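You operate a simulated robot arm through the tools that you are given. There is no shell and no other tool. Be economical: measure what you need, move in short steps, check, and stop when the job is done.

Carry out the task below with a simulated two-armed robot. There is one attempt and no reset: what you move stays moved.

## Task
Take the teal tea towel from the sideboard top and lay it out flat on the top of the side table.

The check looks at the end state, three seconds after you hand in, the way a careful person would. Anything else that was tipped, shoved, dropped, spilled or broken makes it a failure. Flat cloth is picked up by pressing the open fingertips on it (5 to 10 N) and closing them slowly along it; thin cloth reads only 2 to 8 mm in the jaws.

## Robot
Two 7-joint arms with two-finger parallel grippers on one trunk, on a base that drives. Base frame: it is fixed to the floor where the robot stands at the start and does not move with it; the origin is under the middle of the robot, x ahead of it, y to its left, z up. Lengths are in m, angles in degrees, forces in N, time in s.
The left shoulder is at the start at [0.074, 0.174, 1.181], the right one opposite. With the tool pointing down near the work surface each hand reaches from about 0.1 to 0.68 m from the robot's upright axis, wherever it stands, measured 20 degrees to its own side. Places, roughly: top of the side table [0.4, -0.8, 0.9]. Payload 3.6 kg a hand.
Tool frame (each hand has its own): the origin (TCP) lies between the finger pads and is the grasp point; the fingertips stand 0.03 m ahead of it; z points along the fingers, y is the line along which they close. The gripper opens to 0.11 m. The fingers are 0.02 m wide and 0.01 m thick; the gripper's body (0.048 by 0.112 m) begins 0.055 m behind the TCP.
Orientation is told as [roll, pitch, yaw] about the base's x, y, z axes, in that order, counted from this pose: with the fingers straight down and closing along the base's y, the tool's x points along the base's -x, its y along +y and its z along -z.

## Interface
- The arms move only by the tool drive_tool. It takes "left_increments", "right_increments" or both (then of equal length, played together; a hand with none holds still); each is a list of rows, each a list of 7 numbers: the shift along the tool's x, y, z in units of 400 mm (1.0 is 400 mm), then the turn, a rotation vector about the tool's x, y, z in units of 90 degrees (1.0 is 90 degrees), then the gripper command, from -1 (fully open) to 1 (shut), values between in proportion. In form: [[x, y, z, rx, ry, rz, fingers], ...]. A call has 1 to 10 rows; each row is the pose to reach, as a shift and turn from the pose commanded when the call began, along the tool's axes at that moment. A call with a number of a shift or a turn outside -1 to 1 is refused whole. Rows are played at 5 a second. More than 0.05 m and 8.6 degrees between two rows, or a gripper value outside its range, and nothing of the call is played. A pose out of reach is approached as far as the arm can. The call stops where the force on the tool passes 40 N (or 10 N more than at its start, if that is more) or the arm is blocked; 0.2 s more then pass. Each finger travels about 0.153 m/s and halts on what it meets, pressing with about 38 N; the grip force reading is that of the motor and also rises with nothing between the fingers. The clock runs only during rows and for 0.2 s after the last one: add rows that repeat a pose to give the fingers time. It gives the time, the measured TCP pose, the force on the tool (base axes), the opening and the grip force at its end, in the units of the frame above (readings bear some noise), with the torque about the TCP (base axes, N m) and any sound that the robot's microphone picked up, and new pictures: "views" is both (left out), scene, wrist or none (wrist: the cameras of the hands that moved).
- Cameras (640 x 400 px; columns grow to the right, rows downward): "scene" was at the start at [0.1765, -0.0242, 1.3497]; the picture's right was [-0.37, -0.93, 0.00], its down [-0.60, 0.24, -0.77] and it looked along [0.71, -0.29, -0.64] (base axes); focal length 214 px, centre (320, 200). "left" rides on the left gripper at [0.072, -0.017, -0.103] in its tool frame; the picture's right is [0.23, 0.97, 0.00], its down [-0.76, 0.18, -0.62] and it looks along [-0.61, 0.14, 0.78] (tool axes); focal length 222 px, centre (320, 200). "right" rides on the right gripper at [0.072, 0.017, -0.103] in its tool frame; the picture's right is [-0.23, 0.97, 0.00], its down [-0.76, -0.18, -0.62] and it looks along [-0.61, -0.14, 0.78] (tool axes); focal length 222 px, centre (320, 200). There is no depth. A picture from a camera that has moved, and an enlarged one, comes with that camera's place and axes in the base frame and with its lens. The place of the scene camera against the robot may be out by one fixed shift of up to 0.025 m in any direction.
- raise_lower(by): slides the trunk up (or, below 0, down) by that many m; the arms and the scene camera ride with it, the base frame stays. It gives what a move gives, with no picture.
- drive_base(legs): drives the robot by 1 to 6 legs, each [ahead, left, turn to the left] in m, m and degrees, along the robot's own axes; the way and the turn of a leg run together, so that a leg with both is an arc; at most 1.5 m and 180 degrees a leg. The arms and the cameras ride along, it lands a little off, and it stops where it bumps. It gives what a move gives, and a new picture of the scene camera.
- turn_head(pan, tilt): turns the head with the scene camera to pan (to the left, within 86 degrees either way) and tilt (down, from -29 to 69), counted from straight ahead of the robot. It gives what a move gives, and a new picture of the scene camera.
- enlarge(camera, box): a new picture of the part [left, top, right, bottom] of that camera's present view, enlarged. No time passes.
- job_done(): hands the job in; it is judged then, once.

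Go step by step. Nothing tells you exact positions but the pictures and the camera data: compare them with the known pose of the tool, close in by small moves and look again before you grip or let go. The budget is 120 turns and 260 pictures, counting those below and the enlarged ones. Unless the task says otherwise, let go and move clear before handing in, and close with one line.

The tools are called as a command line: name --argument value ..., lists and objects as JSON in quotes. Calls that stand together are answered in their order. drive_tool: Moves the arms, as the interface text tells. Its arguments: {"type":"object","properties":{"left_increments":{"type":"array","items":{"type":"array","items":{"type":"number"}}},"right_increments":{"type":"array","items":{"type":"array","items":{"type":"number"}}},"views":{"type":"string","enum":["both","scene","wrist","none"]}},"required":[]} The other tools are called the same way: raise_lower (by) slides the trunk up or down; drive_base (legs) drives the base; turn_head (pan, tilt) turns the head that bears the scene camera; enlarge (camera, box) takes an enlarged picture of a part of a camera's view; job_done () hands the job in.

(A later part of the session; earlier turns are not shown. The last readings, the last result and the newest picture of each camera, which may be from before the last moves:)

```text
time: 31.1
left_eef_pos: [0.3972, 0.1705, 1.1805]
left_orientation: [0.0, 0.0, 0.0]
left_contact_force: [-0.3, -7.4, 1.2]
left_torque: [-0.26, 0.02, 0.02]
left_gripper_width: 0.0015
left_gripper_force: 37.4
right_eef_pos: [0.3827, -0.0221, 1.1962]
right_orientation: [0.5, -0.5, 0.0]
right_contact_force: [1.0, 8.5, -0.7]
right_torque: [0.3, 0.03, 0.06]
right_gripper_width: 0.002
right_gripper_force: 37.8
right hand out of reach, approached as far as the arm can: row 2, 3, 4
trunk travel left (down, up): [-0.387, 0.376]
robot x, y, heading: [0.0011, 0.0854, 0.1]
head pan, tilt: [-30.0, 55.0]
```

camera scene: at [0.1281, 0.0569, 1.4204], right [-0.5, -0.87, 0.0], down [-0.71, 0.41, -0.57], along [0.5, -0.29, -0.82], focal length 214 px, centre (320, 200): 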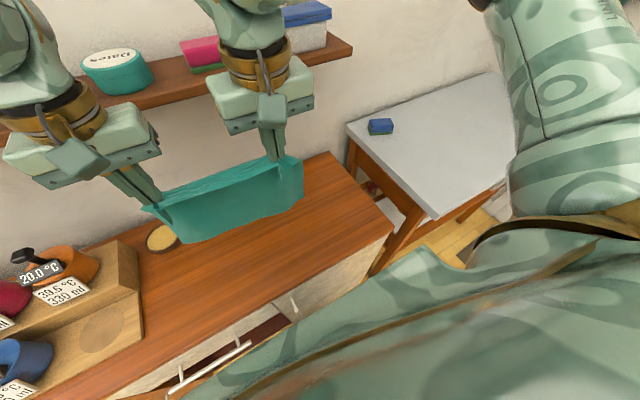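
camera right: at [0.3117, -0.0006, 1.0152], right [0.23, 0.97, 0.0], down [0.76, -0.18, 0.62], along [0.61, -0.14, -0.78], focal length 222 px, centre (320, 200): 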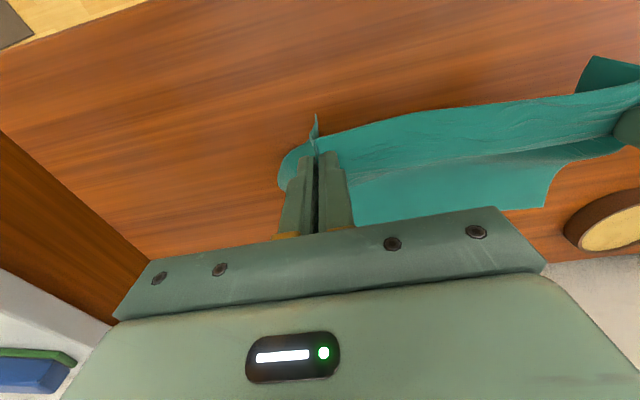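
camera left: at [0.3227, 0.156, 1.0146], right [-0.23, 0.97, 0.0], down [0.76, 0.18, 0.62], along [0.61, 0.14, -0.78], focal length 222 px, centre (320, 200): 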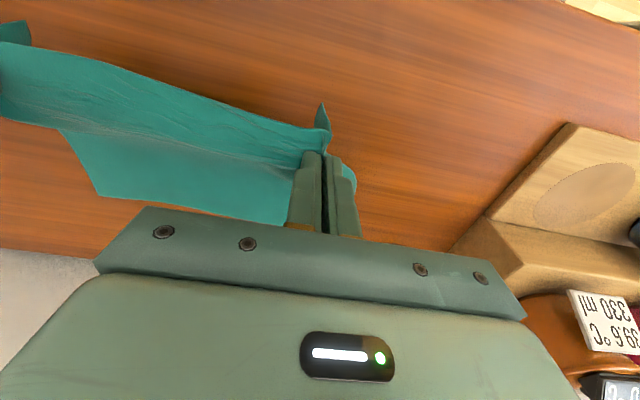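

The right hand's inner limit is about 0.107 m off the robot's midline. I'm easing the tension with the left hand and testing whether extending forward is possible.

drive_tool --left_increments '[[0, -0.012, 0, 0, 0, 0, 1], [-0.03, -0.012, 0, 0, 0, 0, 1], [-0.06, -0.012, 0, 0, 0, 0, 1], [-0.09, -0.012, 0, 0, 0, 0, 1], [-0.12, -0.012, 0, 0, 0, 0, 1]]' --right_increments '[[0, 0, 0, 0, 0, 0, 1], [-0.04, 0, 0.01, 0, 0, 0, 1], [-0.08, 0, 0.02, 0, 0, 0, 1], [-0.12, 0, 0.03, 0, 0, 0, 1], [-0.15, 0, 0.035, 0, 0, 0, 1]]' --views "scene"

```text
time: 32.3
left_eef_pos: [0.4453, 0.1647, 1.1824]
left_orientation: [-0.2, 0.1, 0.0]
left_contact_force: [-3.2, -25.0, 3.4]
left_torque: [-0.81, 0.14, 0.05]
left_gripper_width: 0.0019
left_gripper_force: 37.9
right_eef_pos: [0.4095, -0.0324, 1.2055]
right_orientation: [0.5, 0.2, 0.0]
right_contact_force: [4.3, 24.6, -3.4]
right_torque: [0.76, -0.08, 0.02]
right_gripper_width: 0.002
right_gripper_force: 38.1
right hand out of reach, approached as far as the arm can: row 2, 3, 4, 5
trunk travel left (down, up): [-0.387, 0.376]
robot x, y, heading: [0.003, 0.0838, 0.2]
head pan, tilt: [-30.0, 55.0]
camera scene: at [0.1287, 0.0567, 1.4204], right [-0.5, -0.87, 0.0], down [-0.71, 0.41, -0.57], along [0.5, -0.29, -0.82], focal length 214 px, centre (320, 200)
```

scene: 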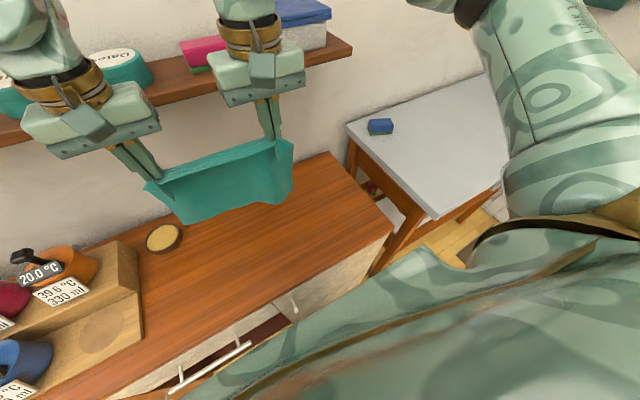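

Tension rose to 25 N because the right lagged. I'll bring the left in, then shift both hands to the right relative to the robot.

drive_tool --left_increments '[[0.02, -0.02, 0, 0, 0, 0, 1], [0.04, -0.045, -0.02, 0, 0, 0, 1], [0.06, -0.045, -0.035, 0, 0, 0, 1]]' --right_increments '[[0, 0, 0, 0, 0, 0, 1], [0, 0, 0, 0, 0, 0, 1], [0, 0, 0, 0, 0, 0, 1]]' --views "none"

drive_tool --left_increments '[[0, -0.025, 0, 0, 0, 0, 1], [0, -0.05, 0, 0, 0, 0, 1], [0, -0.075, 0, 0, 0, 0, 1], [0, -0.075, 0, 0, 0, 0, 1]]' --right_increments '[[0, -0.02, 0, 0, 0, 0, 1], [0, -0.045, 0, 0, 0, 0, 1], [0, -0.07, 0, 0, 0, 0, 1], [0, -0.07, 0, 0, 0, 0, 1]]' --views "wrist"

```text
time: 33.1
left_eef_pos: [0.422, 0.1484, 1.1953]
left_orientation: [0.1, 0.0, 0.1]
left_contact_force: [0.2, -0.4, -0.7]
left_torque: [0.03, -0.01, -0.03]
left_gripper_width: 0.002
left_gripper_force: 38.0
right_eef_pos: [0.4088, -0.0333, 1.2053]
right_orientation: [0.3, 0.0, 0.0]
right_contact_force: [0.5, 1.8, 0.3]
right_torque: [-0.01, -0.02, 0.02]
right_gripper_width: 0.0021
right_gripper_force: 37.7
trunk travel left (down, up): [-0.387, 0.376]
robot x, y, heading: [-0.0003, 0.0872, -0.1]
head pan, tilt: [-30.0, 55.0]
```

```text
time: 34.1
left_eef_pos: [0.4201, 0.1187, 1.1949]
left_orientation: [-0.1, 0.0, 0.1]
left_contact_force: [-0.3, 0.1, -0.4]
left_torque: [0.02, -0.01, -0.01]
left_gripper_width: 0.0018
left_gripper_force: 38.3
right_eef_pos: [0.4098, -0.0603, 1.2055]
right_orientation: [0.2, 0.0, -0.1]
right_contact_force: [-0.6, 0.5, 0.0]
right_torque: [0.01, 0.0, -0.01]
right_gripper_width: 0.0022
right_gripper_force: 38.0
trunk travel left (down, up): [-0.387, 0.376]
robot x, y, heading: [-0.001, 0.0864, 0.2]
head pan, tilt: [-30.0, 55.0]
camera right: at [0.3374, -0.0437, 1.3101], right [0.23, 0.97, 0.0], down [0.76, -0.18, 0.62], along [0.61, -0.14, -0.78], focal length 222 px, centre (320, 200)
camera left: at [0.3475, 0.1011, 1.298], right [-0.23, 0.97, 0.0], down [0.76, 0.18, 0.62], along [0.61, 0.14, -0.78], focal length 222 px, centre (320, 200)
```

right: 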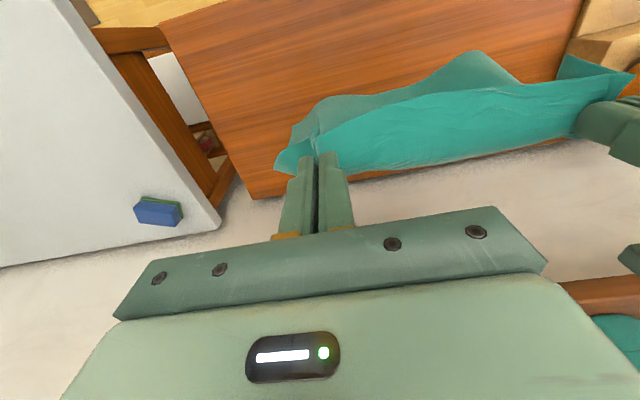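
left: 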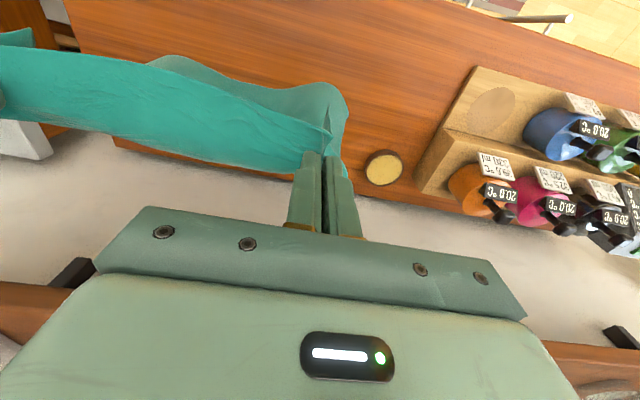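

The cloth is held with even tension, hem at about z 0.98. Now I'll back up 0.1 m and drive right to face the side table.

drive_base --legs '[[-0.1, 0, 0], [0, -0.42, 0], [0, -0.41, 0]]'

```text
time: 39.5
left_eef_pos: [0.3137, -0.7106, 1.1947]
left_orientation: [0.0, 0.0, -0.8]
left_contact_force: [0.2, -0.4, -0.1]
left_torque: [0.0, -0.01, -0.01]
left_gripper_width: 0.0017
left_gripper_force: 38.0
right_eef_pos: [0.3004, -0.8873, 1.2038]
right_orientation: [0.2, 0.0, -0.9]
right_contact_force: [-0.1, -0.2, 1.1]
right_torque: [0.01, -0.01, 0.01]
right_gripper_width: 0.002
right_gripper_force: 37.5
trunk travel left (down, up): [-0.387, 0.376]
robot x, y, heading: [-0.1037, -0.7379, -0.9]
head pan, tilt: [-30.0, 55.0]
camera scene: at [0.0203, -0.7666, 1.4204], right [-0.51, -0.86, 0.0], down [-0.7, 0.42, -0.57], along [0.49, -0.29, -0.82], focal length 214 px, centre (320, 200)
```

scene: 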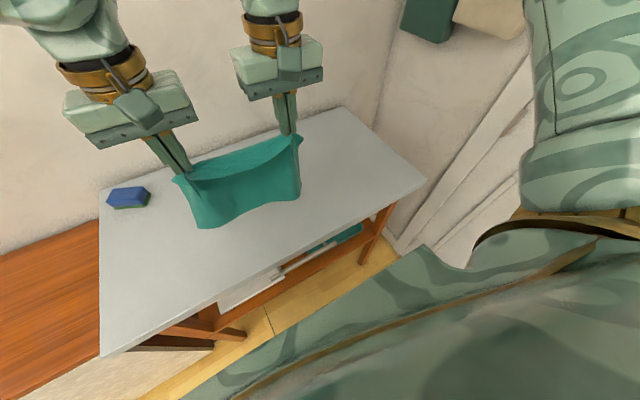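

The towel now hangs over the side table (x about 0.22–0.69, y about -0.38 to -1.27), well clear of the blue sponge. I'll lower the trunk until the hem is just above the table top.

raise_lower --by -0.05

drive_tool --left_increments '[[0, 0, 0, 0, 0, 0, 1]]' --right_increments '[[-0.02, 0, 0.025, 0, 0, 0, 1]]' --views "both"

```text
time: 40.4
left_eef_pos: [0.3133, -0.709, 1.1455]
left_orientation: [0.1, -0.1, -0.9]
left_contact_force: [-0.2, 1.3, -0.4]
left_torque: [0.02, -0.05, -0.03]
left_gripper_width: 0.0017
left_gripper_force: 37.8
right_eef_pos: [0.2987, -0.8879, 1.1572]
right_orientation: [0.1, 0.0, -0.8]
right_contact_force: [-0.2, 0.5, -0.8]
right_torque: [-0.03, -0.04, 0.0]
right_gripper_width: 0.0019
right_gripper_force: 38.0
trunk travel left (down, up): [-0.337, 0.426]
robot x, y, heading: [-0.1077, -0.7337, -1.1]
head pan, tilt: [-30.0, 55.0]
```

```text
time: 40.8
left_eef_pos: [0.315, -0.7095, 1.1454]
left_orientation: [0.0, 0.1, -0.8]
left_contact_force: [0.1, -0.4, -0.7]
left_torque: [-0.03, 0.04, 0.02]
left_gripper_width: 0.0017
left_gripper_force: 38.0
right_eef_pos: [0.3098, -0.8867, 1.1457]
right_orientation: [0.1, 0.2, -0.9]
right_contact_force: [-0.6, -0.1, 0.3]
right_torque: [-0.01, 0.02, -0.01]
right_gripper_width: 0.0021
right_gripper_force: 38.1
trunk travel left (down, up): [-0.337, 0.426]
robot x, y, heading: [-0.1099, -0.7368, -0.7]
head pan, tilt: [-30.0, 55.0]
camera scene: at [0.0374, -0.7661, 1.3697], right [-0.51, -0.86, 0.0], down [-0.7, 0.42, -0.57], along [0.49, -0.29, -0.82], focal length 214 px, centre (320, 200)
camera right: at [0.2375, -0.8697, 1.2502], right [0.24, 0.97, 0.0], down [0.76, -0.19, 0.62], along [0.6, -0.15, -0.78], focal length 222 px, centre (320, 200)
camera left: at [0.241, -0.7251, 1.2479], right [-0.21, 0.98, 0.0], down [0.76, 0.17, 0.62], along [0.61, 0.13, -0.78], focal length 222 px, centre (320, 200)
```

scene: 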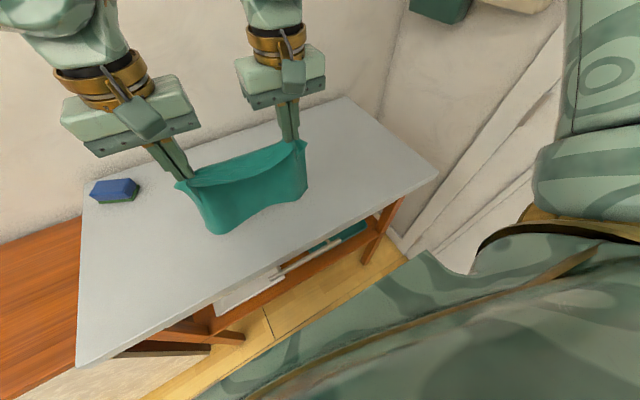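
right: 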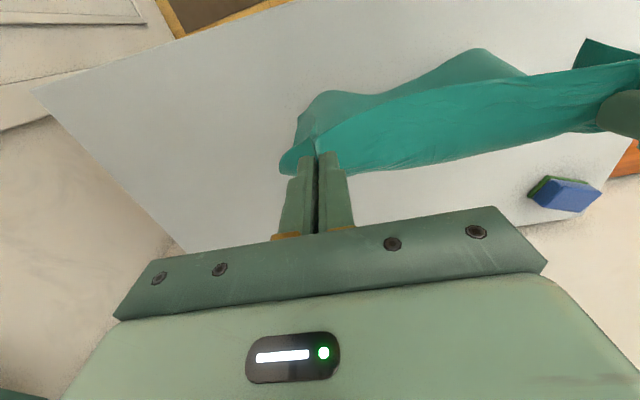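
left: 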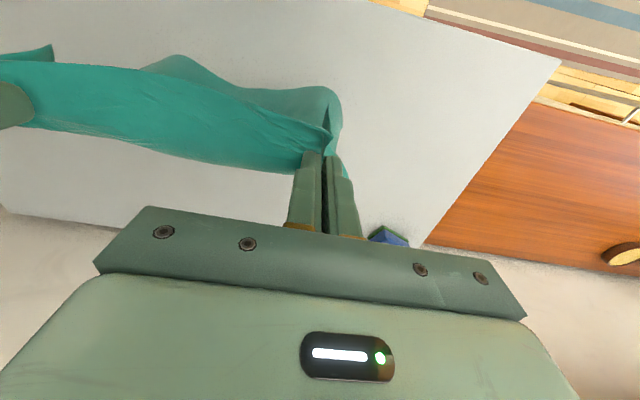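

The hem trails toward the robot, so I'll touch it down and then move the hands forward while lowering. Lowering 4.5 cm first.

drive_tool --left_increments '[[0, 0, 0.04, 0, 0, 0, 1], [0, 0, 0.08, 0, 0, 0, 1], [0, 0, 0.11, 0, 0, 0, 1]]' --right_increments '[[0, 0, 0.04, 0, 0, 0, 1], [0, 0, 0.08, 0, 0, 0, 1], [0, 0, 0.11, 0, 0, 0, 1]]' --views "scene"

```text
time: 41.6
left_eef_pos: [0.3143, -0.709, 1.1011]
left_orientation: [0.0, 0.0, -0.7]
left_contact_force: [0.8, -0.5, 0.2]
left_torque: [0.03, -0.01, 0.02]
left_gripper_width: 0.0018
left_gripper_force: 38.1
right_eef_pos: [0.3078, -0.8862, 1.102]
right_orientation: [0.2, 0.0, -0.8]
right_contact_force: [-0.2, 0.4, 1.0]
right_torque: [-0.02, 0.01, 0.02]
right_gripper_width: 0.0016
right_gripper_force: 37.8
trunk travel left (down, up): [-0.337, 0.426]
robot x, y, heading: [-0.1055, -0.7354, -0.9]
head pan, tilt: [-30.0, 55.0]
camera scene: at [0.0372, -0.7662, 1.3697], right [-0.51, -0.86, 0.0], down [-0.7, 0.42, -0.57], along [0.49, -0.29, -0.82], focal length 214 px, centre (320, 200)
```

scene: 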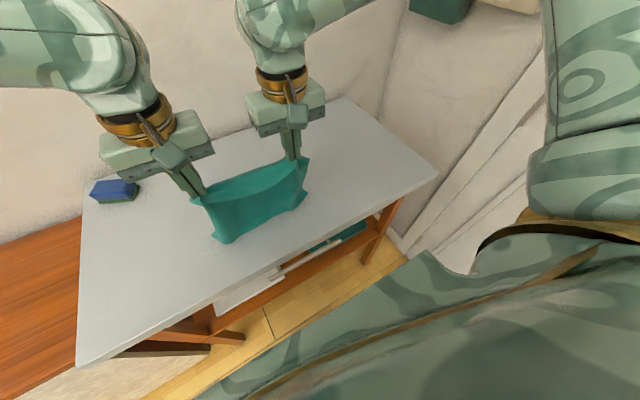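

drive_tool --left_increments '[[-0.015, 0, 0.03, 0, 0, 0, 1], [-0.04, 0, 0.06, 0, 0, 0, 1], [-0.07, 0, 0.09, 0, 0, 0, 1]]' --right_increments '[[-0.015, 0, 0.03, 0, 0, 0, 1], [-0.04, 0, 0.06, 0, 0, 0, 1], [-0.07, 0, 0.09, 0, 0, 0, 1]]' --views "both"

```text
time: 42.4
left_eef_pos: [0.3428, -0.7103, 1.0641]
left_orientation: [0.0, 0.1, -0.7]
left_contact_force: [0.0, 0.7, -0.7]
left_torque: [0.04, 0.01, 0.0]
left_gripper_width: 0.002
left_gripper_force: 38.2
right_eef_pos: [0.3376, -0.8875, 1.0668]
right_orientation: [0.1, 0.1, -0.8]
right_contact_force: [0.6, -0.1, 0.3]
right_torque: [-0.01, -0.01, 0.01]
right_gripper_width: 0.0021
right_gripper_force: 38.1
trunk travel left (down, up): [-0.337, 0.426]
robot x, y, heading: [-0.1063, -0.7376, -1.0]
head pan, tilt: [-30.0, 55.0]
camera scene: at [0.0379, -0.7663, 1.3696], right [-0.51, -0.86, 0.0], down [-0.7, 0.42, -0.57], along [0.49, -0.29, -0.82], focal length 214 px, centre (320, 200)
camera right: at [0.2647, -0.8706, 1.1701], right [0.24, 0.97, 0.0], down [0.76, -0.19, 0.62], along [0.6, -0.15, -0.78], focal length 222 px, centre (320, 200)
camera left: at [0.2689, -0.7261, 1.167], right [-0.21, 0.98, 0.0], down [0.76, 0.17, 0.62], along [0.61, 0.13, -0.78], focal length 222 px, centre (320, 200)
```

scene: 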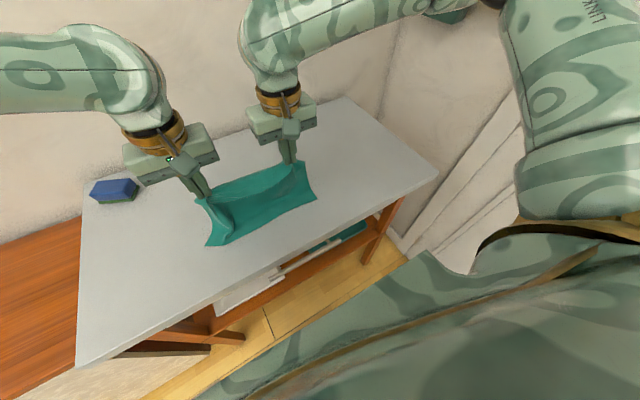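
right: 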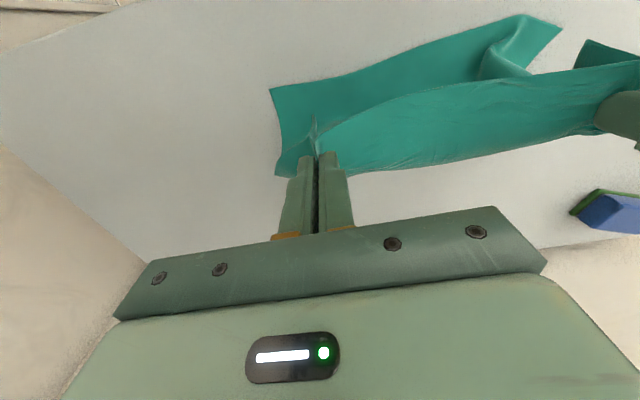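
left: 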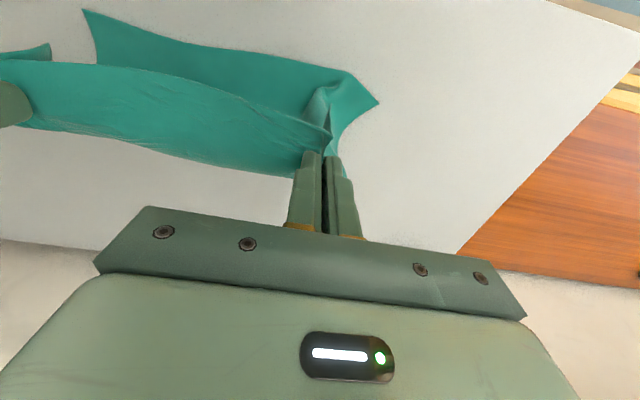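

The hem is down at x ≈ 0.31 and well spread, about 0.29 wide. Continuing forward and down.

drive_tool --left_increments '[[-0.07, 0, 0.03, 0, 0, 0, 1], [-0.13, 0, 0.07, 0, 0, 0, 1], [-0.19, 0, 0.115, 0, 0, 0, 1], [-0.25, 0, 0.17, 0, 0, 0, 1]]' --right_increments '[[-0.07, 0, 0.03, 0, 0, 0, 1], [-0.13, 0, 0.07, 0, 0, 0, 1], [-0.19, 0, 0.115, 0, 0, 0, 1], [-0.25, 0, 0.17, 0, 0, 0, 1]]' --views "both"

```text
time: 43.5
left_eef_pos: [0.4365, -0.7204, 0.9971]
left_orientation: [-1.2, 0.4, -1.2]
left_contact_force: [-2.3, -20.6, 3.0]
left_torque: [-0.65, 0.1, 0.06]
left_gripper_width: 0.0017
left_gripper_force: 37.8
right_eef_pos: [0.3997, -0.9175, 1.0164]
right_orientation: [1.3, 0.1, -0.8]
right_contact_force: [3.5, 20.8, -2.4]
right_torque: [0.65, -0.07, 0.04]
right_gripper_width: 0.002
right_gripper_force: 38.0
right hand out of reach, approached as far as the arm can: row 2, 3, 4
trunk travel left (down, up): [-0.337, 0.426]
robot x, y, heading: [-0.1046, -0.7332, -0.7]
head pan, tilt: [-30.0, 55.0]
stopped in row 4 (left hand): the force on the tool passed its limit at 43 N (the readings are from after the stop); the commanded pose is now the measured one
camera scene: at [0.0365, -0.7664, 1.3698], right [-0.51, -0.86, 0.0], down [-0.7, 0.42, -0.57], along [0.49, -0.29, -0.82], focal length 214 px, centre (320, 200)
camera right: at [0.3285, -0.9029, 1.1207], right [0.24, 0.97, 0.02], down [0.76, -0.2, 0.62], along [0.61, -0.13, -0.79], focal length 222 px, centre (320, 200)
camera left: at [0.3626, -0.7344, 1.102], right [-0.21, 0.98, -0.02], down [0.77, 0.18, 0.61], along [0.6, 0.11, -0.79], focal length 222 px, centre (320, 200)
```

scene: 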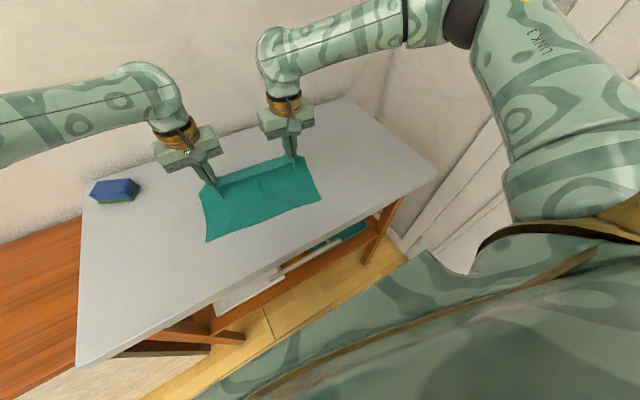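
right: 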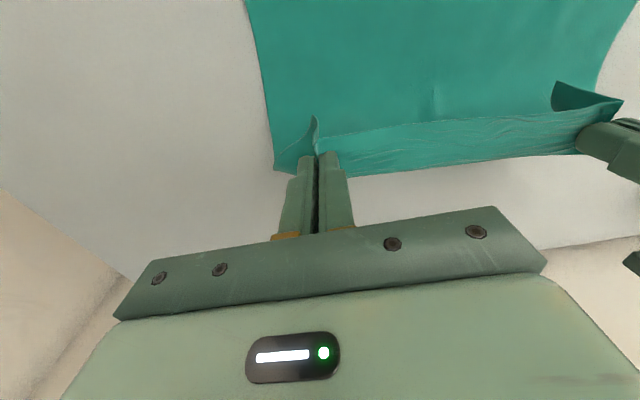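
left: 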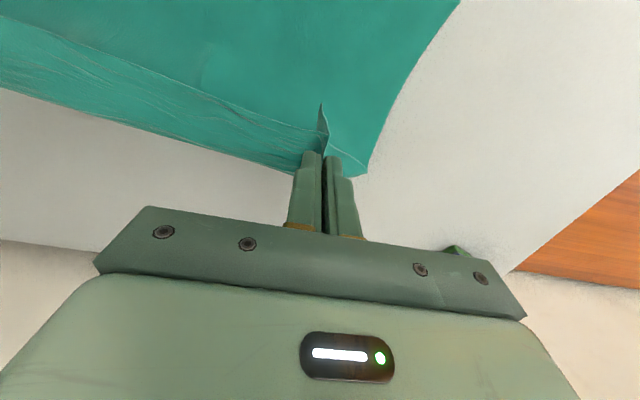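

The right arm hit its limit and tension rose. I'll ease the left hand back level with the right, then use the base and trunk for the remaining motion.

drive_tool --left_increments '[[0.04, -0.02, -0.02, -0.006, 0, 0, 1], [0.08, -0.045, -0.047, -0.013, 0, 0, 1], [0.08, -0.045, -0.047, -0.013, 0, 0, 1]]' --right_increments '[[0, 0, 0, 0.006, 0, 0, 1], [0, 0, 0, 0.014, 0, 0, 1], [0, 0, 0, 0.014, 0, 0, 1]]' --views "none"

```text
time: 44.3
left_eef_pos: [0.4049, -0.7341, 1.0157]
left_orientation: [0.4, 0.3, -0.9]
left_contact_force: [-0.1, -3.6, 0.0]
left_torque: [-0.12, 0.03, 0.04]
left_gripper_width: 0.002
left_gripper_force: 38.6
right_eef_pos: [0.4001, -0.9229, 1.0169]
right_orientation: [-0.4, -0.1, -0.8]
right_contact_force: [0.0, 3.6, 0.4]
right_torque: [0.11, -0.04, 0.07]
right_gripper_width: 0.002
right_gripper_force: 37.7
right hand out of reach, approached as far as the arm can: row 2, 3
trunk travel left (down, up): [-0.337, 0.426]
robot x, y, heading: [-0.1049, -0.7349, -0.9]
head pan, tilt: [-30.0, 55.0]
```

drive_base --legs '[[0.045, 0, 0]]'

raise_lower --by -0.04

```text
time: 45.2
left_eef_pos: [0.4501, -0.7352, 1.0155]
left_orientation: [0.3, 0.4, -1.0]
left_contact_force: [1.3, -2.5, -0.5]
left_torque: [-0.08, 0.03, 0.02]
left_gripper_width: 0.0018
left_gripper_force: 37.9
right_eef_pos: [0.4443, -0.9247, 1.0166]
right_orientation: [-0.3, 0.0, -0.8]
right_contact_force: [0.3, 2.7, -0.2]
right_torque: [0.11, 0.01, 0.02]
right_gripper_width: 0.002
right_gripper_force: 38.5
trunk travel left (down, up): [-0.337, 0.426]
robot x, y, heading: [-0.0619, -0.7377, -1.2]
head pan, tilt: [-30.0, 55.0]
camera scene: at [0.0826, -0.7667, 1.3697], right [-0.51, -0.86, 0.0], down [-0.7, 0.42, -0.57], along [0.49, -0.29, -0.82], focal length 214 px, centre (320, 200)
```

scene: 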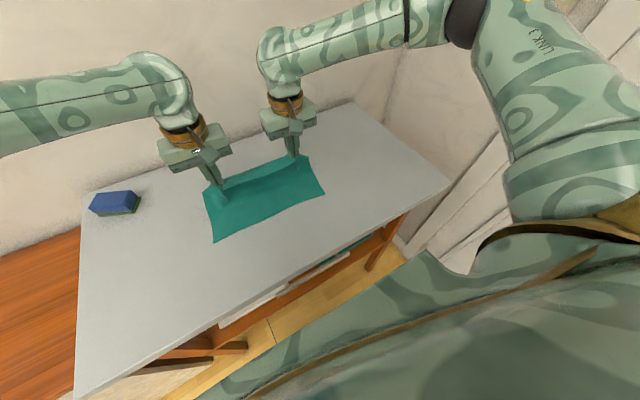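

```text
time: 46.0
left_eef_pos: [0.4486, -0.7359, 0.9778]
left_orientation: [0.3, 0.2, -1.1]
left_contact_force: [0.3, -2.8, -0.3]
left_torque: [0.01, -0.04, 0.0]
left_gripper_width: 0.0018
left_gripper_force: 37.7
right_eef_pos: [0.4423, -0.9238, 0.9778]
right_orientation: [-0.2, 0.0, -0.8]
right_contact_force: [-0.3, 1.4, -0.5]
right_torque: [0.05, -0.03, 0.03]
right_gripper_width: 0.0018
right_gripper_force: 37.7
trunk travel left (down, up): [-0.297, 0.466]
robot x, y, heading: [-0.066, -0.7379, -1.0]
head pan, tilt: [-30.0, 55.0]
```

Tips are about 5 cm above the table. A bit more forward, then down.

drive_base --legs '[[0.03, 0, 0]]'

raise_lower --by -0.025

drive_tool --left_increments '[[0, 0, 0, 0, 0, 0, 1]]' --right_increments '[[0, 0, 0, 0, 0, 0, 1]]' --views "both"

```text
time: 46.8
left_eef_pos: [0.48, -0.7363, 0.9755]
left_orientation: [0.3, 0.3, -1.0]
left_contact_force: [0.6, -2.5, -0.6]
left_torque: [-0.09, 0.02, 0.03]
left_gripper_width: 0.0017
left_gripper_force: 38.1
right_eef_pos: [0.4741, -0.9239, 0.976]
right_orientation: [-0.4, 0.1, -0.8]
right_contact_force: [0.3, 1.9, -0.5]
right_torque: [0.07, 0.07, 0.03]
right_gripper_width: 0.0021
right_gripper_force: 38.2
trunk travel left (down, up): [-0.297, 0.466]
robot x, y, heading: [-0.034, -0.7414, -0.9]
head pan, tilt: [-30.0, 55.0]
camera scene: at [0.1285, -0.7674, 1.3289], right [-0.51, -0.86, 0.0], down [-0.7, 0.42, -0.57], along [0.49, -0.29, -0.82], focal length 214 px, centre (320, 200)
```

scene: 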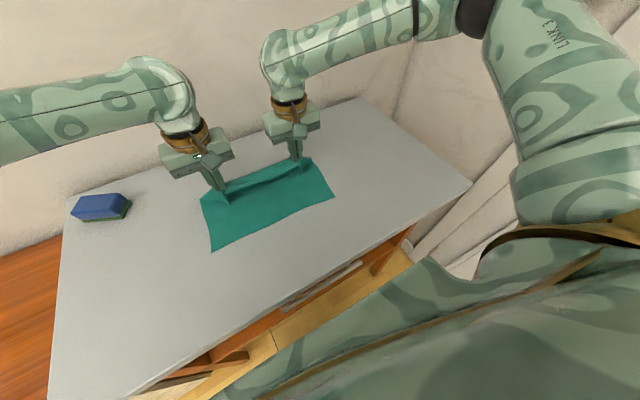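

```text
time: 47.5
left_eef_pos: [0.4781, -0.7356, 0.952]
left_orientation: [0.3, 0.3, -1.0]
left_contact_force: [0.4, -2.1, -0.1]
left_torque: [-0.06, 0.02, 0.0]
left_gripper_width: 0.0019
left_gripper_force: 38.5
right_eef_pos: [0.472, -0.924, 0.9523]
right_orientation: [-0.2, -0.2, -0.8]
right_contact_force: [-0.3, 2.5, 0.2]
right_torque: [0.07, -0.01, -0.01]
right_gripper_width: 0.0021
right_gripper_force: 37.9
trunk travel left (down, up): [-0.272, 0.491]
robot x, y, heading: [-0.0356, -0.7354, -0.7]
head pan, tilt: [-30.0, 55.0]
```

```text
time: 48.0
left_eef_pos: [0.4792, -0.7353, 0.951]
left_orientation: [0.3, 0.3, -1.0]
left_contact_force: [-1.0, -2.7, -0.1]
left_torque: [-0.11, -0.04, 0.01]
left_gripper_width: 0.0018
left_gripper_force: 37.6
right_eef_pos: [0.4722, -0.9248, 0.9511]
right_orientation: [-0.1, -0.1, -0.8]
right_contact_force: [0.4, 1.4, -0.2]
right_torque: [0.08, 0.0, -0.04]
right_gripper_width: 0.0017
right_gripper_force: 37.7
trunk travel left (down, up): [-0.272, 0.491]
robot x, y, heading: [-0.0307, -0.7392, -0.8]
head pan, tilt: [-30.0, 55.0]
camera scene: at [0.1375, -0.7676, 1.3035], right [-0.51, -0.86, 0.0], down [-0.7, 0.42, -0.57], along [0.49, -0.29, -0.82], focal length 214 px, centre (320, 200)
camera right: at [0.4007, -0.9067, 1.0556], right [0.24, 0.97, 0.0], down [0.76, -0.19, 0.62], along [0.61, -0.15, -0.78], focal length 222 px, centre (320, 200)
camera left: at [0.406, -0.7524, 1.0548], right [-0.21, 0.98, 0.01], down [0.77, 0.16, 0.62], along [0.6, 0.14, -0.78], focal length 222 px, centre (320, 200)
```

scene: 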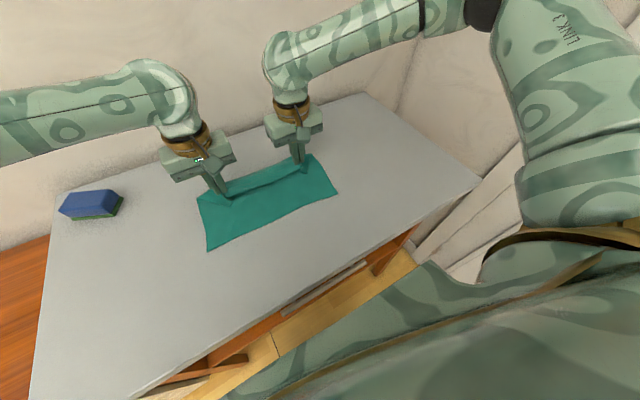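
right: 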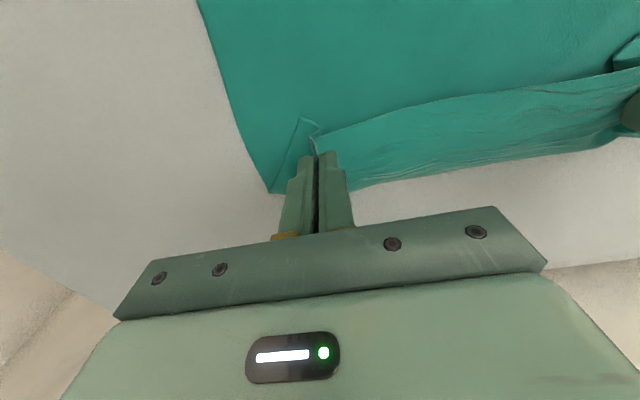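
left: 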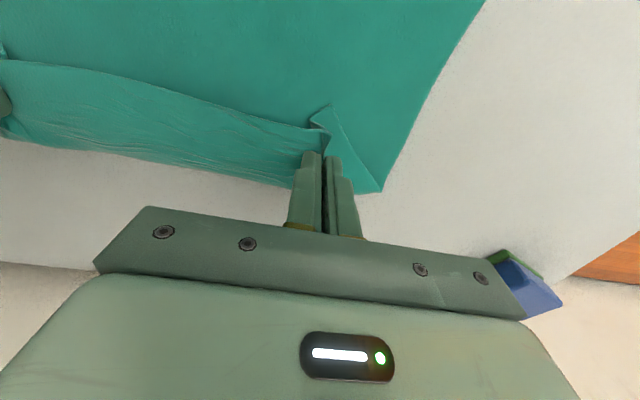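

The lay is smooth, but about 2 cm of the gripped edge would be left folded over on top, because the body was laid toward the robot. I'll lift again and lay it the other way, with the hem far and the hands pulled back, so the edge comes out flat.

raise_lower --by 0.19

drive_tool --left_increments '[[0, 0, 0, 0, 0, 0, 1]]' --right_increments '[[0, 0, 0, 0, 0, 0, 1]]' --views "both"

```text
time: 50.0
left_eef_pos: [0.4796, -0.7369, 1.1406]
left_orientation: [0.3, 0.4, -0.9]
left_contact_force: [0.1, -7.5, 1.3]
left_torque: [-0.22, 0.03, 0.06]
left_gripper_width: 0.0019
left_gripper_force: 37.6
right_eef_pos: [0.4623, -0.9248, 1.1762]
right_orientation: [-0.2, -4.1, -0.8]
right_contact_force: [0.6, 6.2, -1.3]
right_torque: [0.21, -0.01, 0.06]
right_gripper_width: 0.002
right_gripper_force: 37.9
trunk travel left (down, up): [-0.462, 0.301]
robot x, y, heading: [-0.036, -0.7398, -1.1]
head pan, tilt: [-30.0, 55.0]
```

```text
time: 50.4
left_eef_pos: [0.4794, -0.7365, 1.1421]
left_orientation: [0.3, 0.3, -1.1]
left_contact_force: [-0.7, -6.8, 1.8]
left_torque: [-0.23, -0.01, 0.03]
left_gripper_width: 0.0016
left_gripper_force: 38.4
right_eef_pos: [0.4613, -0.9246, 1.1769]
right_orientation: [-0.2, -4.3, -0.8]
right_contact_force: [0.4, 7.5, -1.8]
right_torque: [0.2, -0.02, 0.02]
right_gripper_width: 0.002
right_gripper_force: 38.1
trunk travel left (down, up): [-0.462, 0.301]
robot x, y, heading: [-0.0325, -0.7353, -0.9]
head pan, tilt: [-30.0, 55.0]
camera scene: at [0.0765, -0.7667, 1.496], right [-0.51, -0.86, 0.0], down [-0.7, 0.42, -0.57], along [0.49, -0.29, -0.82], focal length 214 px, centre (320, 200)
camera right: at [0.3807, -0.9065, 1.2749], right [0.24, 0.97, 0.01], down [0.71, -0.19, 0.68], along [0.66, -0.15, -0.73], focal length 222 px, centre (320, 200)
camera left: at [0.4061, -0.7525, 1.2446], right [-0.21, 0.98, 0.01], down [0.77, 0.16, 0.62], along [0.6, 0.14, -0.79], focal length 222 px, centre (320, 200)
```

scene: 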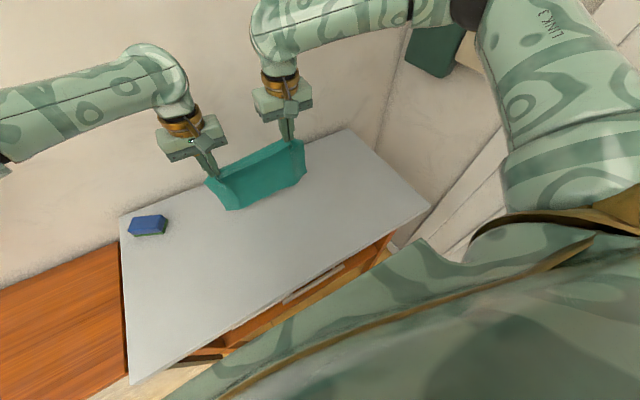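
right: 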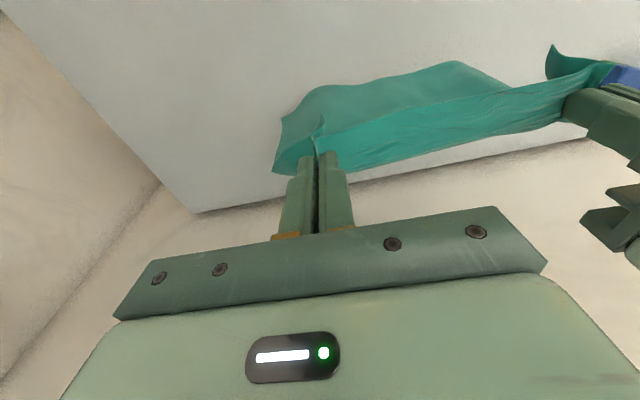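
left: 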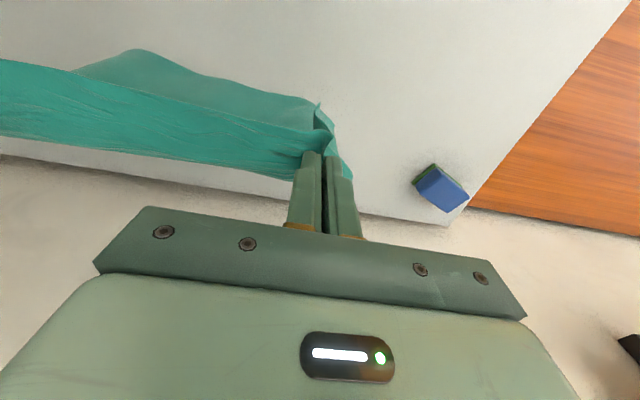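

The cloth hangs freely again, but the right hand drifted up 3.5 cm and tilted 4°. I'm levelling it, shifting both hands slightly right.

drive_tool --left_increments '[[0, -0.02, 0, 0, 0, 0, 1], [0, -0.04, 0, 0, 0, 0, 1], [0, -0.06, 0, 0, 0, 0, 1], [0, -0.06, 0, 0, 0, 0, 1], [0, -0.06, 0, 0, 0, 0, 1]]' --right_increments '[[0, -0.015, 0, 0, 0, 0, 1], [0, -0.03, 0, 0, 0.01, 0, 1], [-0.015, -0.045, 0.03, 0, 0.022, 0, 1], [-0.03, -0.045, 0.055, 0, 0.035, 0, 1], [-0.045, -0.045, 0.085, 0, 0.048, 0, 1]]' --views "none"

```text
time: 51.6
left_eef_pos: [0.4784, -0.7613, 1.1405]
left_orientation: [0.1, 0.4, -0.9]
left_contact_force: [-0.3, -10.6, -0.2]
left_torque: [-0.31, 0.01, 0.07]
left_gripper_width: 0.0018
left_gripper_force: 37.9
right_eef_pos: [0.4674, -0.9555, 1.1505]
right_orientation: [0.0, 0.1, -0.8]
right_contact_force: [0.9, 10.3, -0.7]
right_torque: [0.31, -0.02, 0.05]
right_gripper_width: 0.0019
right_gripper_force: 37.7
right hand out of reach, approached as far as the arm can: row 4, 5
trunk travel left (down, up): [-0.462, 0.301]
robot x, y, heading: [-0.0322, -0.7357, -0.7]
head pan, tilt: [-30.0, 55.0]
```

drive_tool --left_increments '[[0.02, -0.025, 0, 0, 0, 0, 1], [0.045, -0.045, 0, 0, 0, 0, 1], [0.045, -0.045, 0, 0, 0, 0, 1]]' --right_increments '[[0.01, 0, 0.01, 0, 0, 0, 1], [0.02, 0, 0.025, 0, 0, 0, 1], [0.02, 0, 0.025, 0, 0, 0, 1]]' --views "none"

raise_lower --by -0.035

drive_tool --left_increments '[[0, 0, 0, 0, 0, 0, 1]]' --right_increments '[[0, 0, 0, 0, 0, 0, 1]]' --views "both"

```text
time: 52.4
left_eef_pos: [0.4602, -0.7779, 1.1404]
left_orientation: [0.3, 0.3, -0.8]
left_contact_force: [-0.5, -0.6, 0.2]
left_torque: [0.0, 0.0, -0.01]
left_gripper_width: 0.0015
left_gripper_force: 38.3
right_eef_pos: [0.4591, -0.956, 1.1407]
right_orientation: [-0.3, 0.0, -0.8]
right_contact_force: [0.5, -0.1, -0.2]
right_torque: [0.02, -0.01, 0.02]
right_gripper_width: 0.002
right_gripper_force: 38.2
trunk travel left (down, up): [-0.462, 0.301]
robot x, y, heading: [-0.0328, -0.74, -0.9]
head pan, tilt: [-30.0, 55.0]
```

```text
time: 53.2
left_eef_pos: [0.4602, -0.7786, 1.1071]
left_orientation: [0.4, 0.3, -0.9]
left_contact_force: [-1.0, 0.5, -0.2]
left_torque: [0.04, -0.02, -0.01]
left_gripper_width: 0.0018
left_gripper_force: 38.2
right_eef_pos: [0.4581, -0.9542, 1.1058]
right_orientation: [-0.1, 0.0, -0.7]
right_contact_force: [0.1, -0.7, 0.4]
right_torque: [0.02, -0.02, 0.03]
right_gripper_width: 0.002
right_gripper_force: 38.2
trunk travel left (down, up): [-0.427, 0.336]
robot x, y, heading: [-0.033, -0.7371, -0.7]
head pan, tilt: [-30.0, 55.0]
```

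```text
time: 53.6
left_eef_pos: [0.4608, -0.7779, 1.1062]
left_orientation: [0.3, 0.3, -0.9]
left_contact_force: [0.1, 0.3, 0.0]
left_torque: [0.02, -0.01, 0.0]
left_gripper_width: 0.0019
left_gripper_force: 37.7
right_eef_pos: [0.4599, -0.9547, 1.1053]
right_orientation: [-0.2, 0.1, -0.7]
right_contact_force: [-0.3, 0.0, -0.3]
right_torque: [-0.04, 0.01, 0.0]
right_gripper_width: 0.002
right_gripper_force: 37.9
trunk travel left (down, up): [-0.427, 0.336]
robot x, y, heading: [-0.0363, -0.7378, -0.9]
head pan, tilt: [-30.0, 55.0]
camera scene: at [0.0842, -0.7669, 1.4608], right [-0.51, -0.86, 0.0], down [-0.7, 0.42, -0.57], along [0.49, -0.29, -0.82], focal length 214 px, centre (320, 200)
camera right: at [0.3872, -0.9367, 1.2092], right [0.24, 0.97, 0.0], down [0.76, -0.19, 0.62], along [0.6, -0.15, -0.78], focal length 222 px, centre (320, 200)
camera left: at [0.3876, -0.7941, 1.2096], right [-0.21, 0.98, 0.01], down [0.77, 0.16, 0.62], along [0.6, 0.14, -0.78], focal length 222 px, centre (320, 200)
```

scene: 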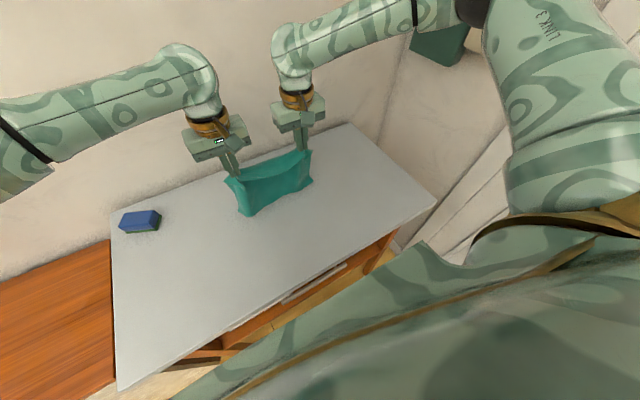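
right: 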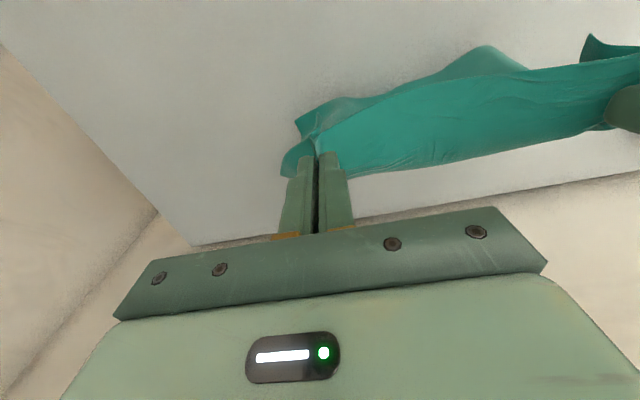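
left: 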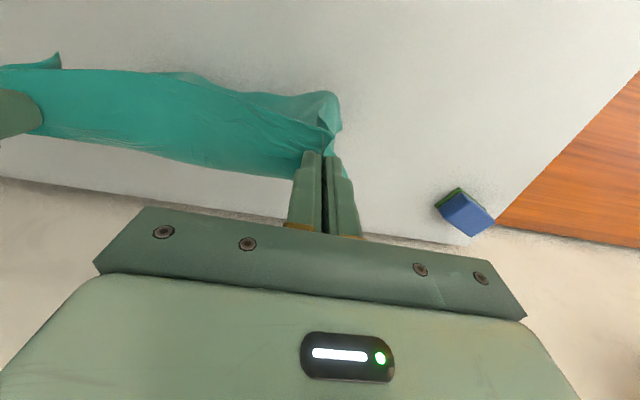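

Hem is just about touching. I'll lower 1.5 cm and pull both hands toward the robot so the hem trails away from it.

drive_tool --left_increments '[[0, 0, 0.035, 0, 0, 0, 1], [0.05, 0, 0.04, 0, 0, 0, 1], [0.1, 0, 0.045, 0, 0, 0, 1], [0.15, 0, 0.05, 0, 0, 0, 1], [0.2, 0, 0.06, 0, 0, 0, 1]]' --right_increments '[[0, 0, 0.035, 0, 0, 0, 1], [0.05, 0, 0.04, 0, 0, 0, 1], [0.1, 0, 0.045, 0, 0, 0, 1], [0.15, 0, 0.05, 0, 0, 0, 1], [0.2, 0, 0.06, 0, 0, 0, 1]]' --views "both"

```text
time: 54.8
left_eef_pos: [0.3792, -0.7767, 1.0821]
left_orientation: [0.3, 0.2, -0.9]
left_contact_force: [-0.2, 0.1, 0.3]
left_torque: [0.01, -0.02, 0.04]
left_gripper_width: 0.0017
left_gripper_force: 38.0
right_eef_pos: [0.3798, -0.9531, 1.0819]
right_orientation: [-0.2, 0.0, -0.9]
right_contact_force: [0.2, -1.0, 0.0]
right_torque: [-0.02, 0.01, 0.01]
right_gripper_width: 0.0019
right_gripper_force: 38.3
trunk travel left (down, up): [-0.427, 0.336]
robot x, y, heading: [-0.0328, -0.7414, -1.2]
head pan, tilt: [-30.0, 55.0]
camera scene: at [0.083, -0.7668, 1.4609], right [-0.51, -0.86, 0.0], down [-0.7, 0.42, -0.57], along [0.49, -0.29, -0.82], focal length 214 px, centre (320, 200)
camera right: at [0.3064, -0.9352, 1.1856], right [0.24, 0.97, 0.0], down [0.76, -0.19, 0.62], along [0.6, -0.15, -0.78], focal length 222 px, centre (320, 200)
camera left: at [0.3064, -0.7924, 1.1865], right [-0.21, 0.98, 0.01], down [0.77, 0.16, 0.62], along [0.61, 0.14, -0.78], focal length 222 px, centre (320, 200)
```

scene: 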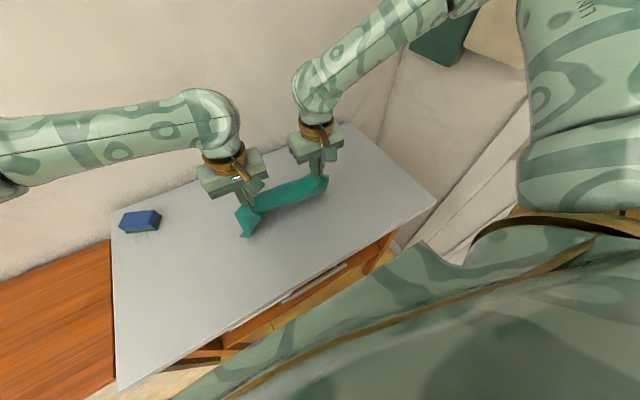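
right: 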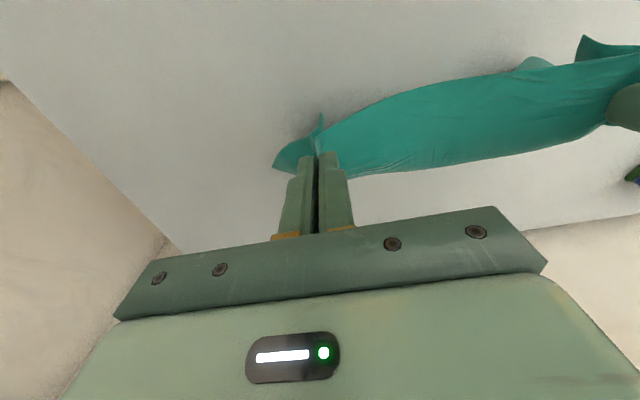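
left: 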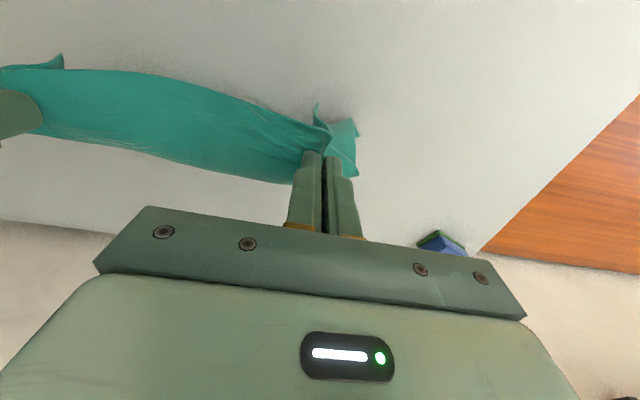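

The hem now trails away from me, but it slid back to about x 0.40, which leaves too little table in front. I'll lift, shift the hands right where the arms reach farther, and restart from further forward.

drive_tool --left_increments '[[0, 0, -0.06, 0, 0, 0, 1], [0, 0, -0.12, 0, 0, 0, 1], [0, -0.06, -0.12, 0, 0, 0, 1], [0, -0.12, -0.12, 0, 0, 0, 1], [0, -0.18, -0.12, 0, 0, 0, 1], [-0.07, -0.2, -0.12, 0, 0, 0, 1], [-0.14, -0.2, -0.12, 0, 0, 0, 1], [-0.21, -0.2, -0.12, 0, 0, 0, 1], [-0.28, -0.2, -0.12, 0, 0, 0, 1]]' --right_increments '[[0, 0, -0.06, 0, 0, 0, 1], [0, 0, -0.12, 0, 0, 0, 1], [0, -0.06, -0.12, 0, 0, 0, 1], [0, -0.12, -0.12, 0, 0, 0, 1], [0, -0.18, -0.12, 0, 0, 0, 1], [-0.07, -0.2, -0.12, 0, 0, 0, 1], [-0.14, -0.2, -0.12, 0, 0, 0, 1], [-0.21, -0.2, -0.12, 0, 0, 0, 1], [-0.28, -0.2, -0.12, 0, 0, 0, 1]]' --views "scene"

```text
time: 56.8
left_eef_pos: [0.4931, -0.8514, 1.1272]
left_orientation: [0.2, 0.4, -1.1]
left_contact_force: [0.0, 0.5, 0.3]
left_torque: [0.0, 0.02, 0.03]
left_gripper_width: 0.0015
left_gripper_force: 37.8
left hand out of reach, approached as far as the arm can: row 9
right_eef_pos: [0.4923, -1.0367, 1.1291]
right_orientation: [-0.3, 0.2, -0.9]
right_contact_force: [0.9, 0.2, -1.6]
right_torque: [-0.01, -0.01, 0.04]
right_gripper_width: 0.0023
right_gripper_force: 38.1
trunk travel left (down, up): [-0.427, 0.336]
robot x, y, heading: [-0.0303, -0.7372, -1.0]
head pan, tilt: [-30.0, 55.0]
camera scene: at [0.0856, -0.7675, 1.4606], right [-0.51, -0.86, 0.0], down [-0.7, 0.42, -0.57], along [0.49, -0.29, -0.82], focal length 214 px, centre (320, 200)
```

scene: 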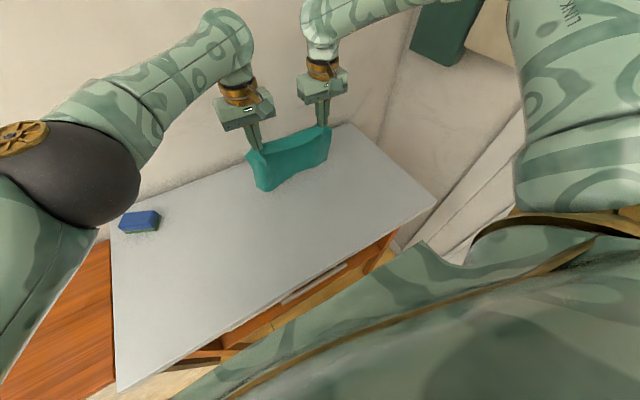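

Hands are at x 0.49. Now a quick combined pull back and down, so the hem lands trailing away from the robot.

drive_tool --left_increments '[[0.1, 0, 0.06, 0, 0, 0, 1], [0.2, 0, 0.105, 0, 0, 0, 1], [0.29, 0, 0.155, 0, 0, 0, 1], [0.37, 0, 0.21, 0, 0, 0, 1]]' --right_increments '[[0.1, 0, 0.06, 0, 0, 0, 1], [0.2, 0, 0.105, 0, 0, 0, 1], [0.29, 0, 0.155, 0, 0, 0, 1], [0.37, 0, 0.21, 0, 0, 0, 1]]' --views "both"

```text
time: 57.8
left_eef_pos: [0.3417, -0.8476, 1.0478]
left_orientation: [0.3, 0.2, -0.9]
left_contact_force: [-0.2, -0.3, -0.4]
left_torque: [-0.06, -0.03, 0.02]
left_gripper_width: 0.0018
left_gripper_force: 37.6
right_eef_pos: [0.3417, -1.0343, 1.0444]
right_orientation: [-0.1, 0.0, -0.9]
right_contact_force: [0.0, 1.4, -1.0]
right_torque: [0.04, -0.01, 0.03]
right_gripper_width: 0.002
right_gripper_force: 38.6
trunk travel left (down, up): [-0.427, 0.336]
robot x, y, heading: [-0.0337, -0.7358, -0.7]
head pan, tilt: [-30.0, 55.0]
camera scene: at [0.0832, -0.7671, 1.4608], right [-0.51, -0.86, 0.0], down [-0.7, 0.42, -0.57], along [0.49, -0.29, -0.82], focal length 214 px, centre (320, 200)
camera right: at [0.2688, -1.0166, 1.149], right [0.24, 0.97, 0.0], down [0.76, -0.19, 0.62], along [0.61, -0.15, -0.78], focal length 222 px, centre (320, 200)
camera left: at [0.2694, -0.8641, 1.151], right [-0.21, 0.98, 0.01], down [0.77, 0.16, 0.62], along [0.6, 0.14, -0.78], focal length 222 px, centre (320, 200)
```

scene: 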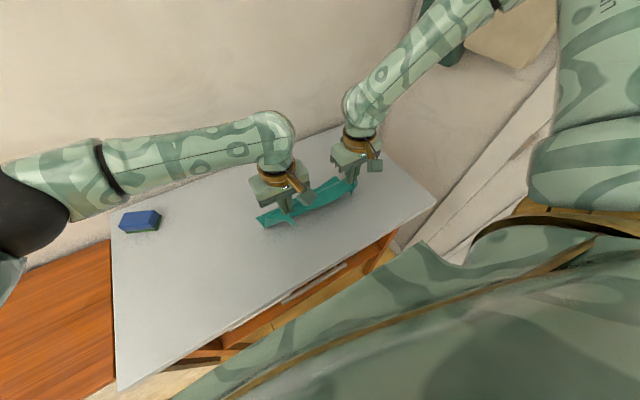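
right: 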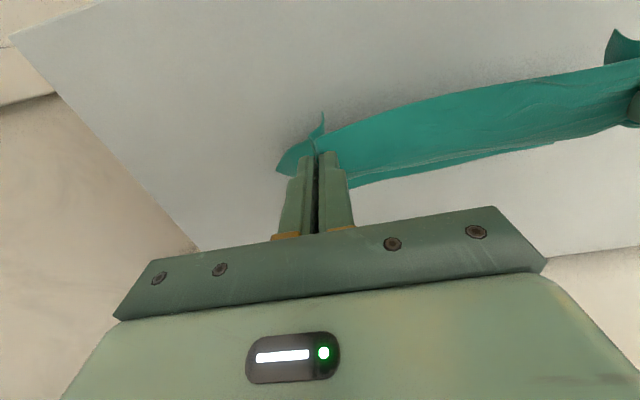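
left: 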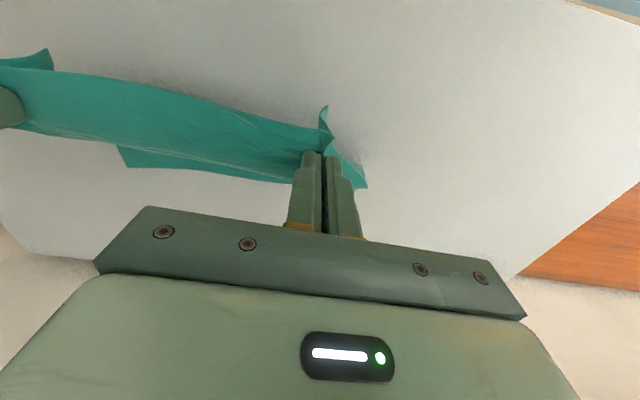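

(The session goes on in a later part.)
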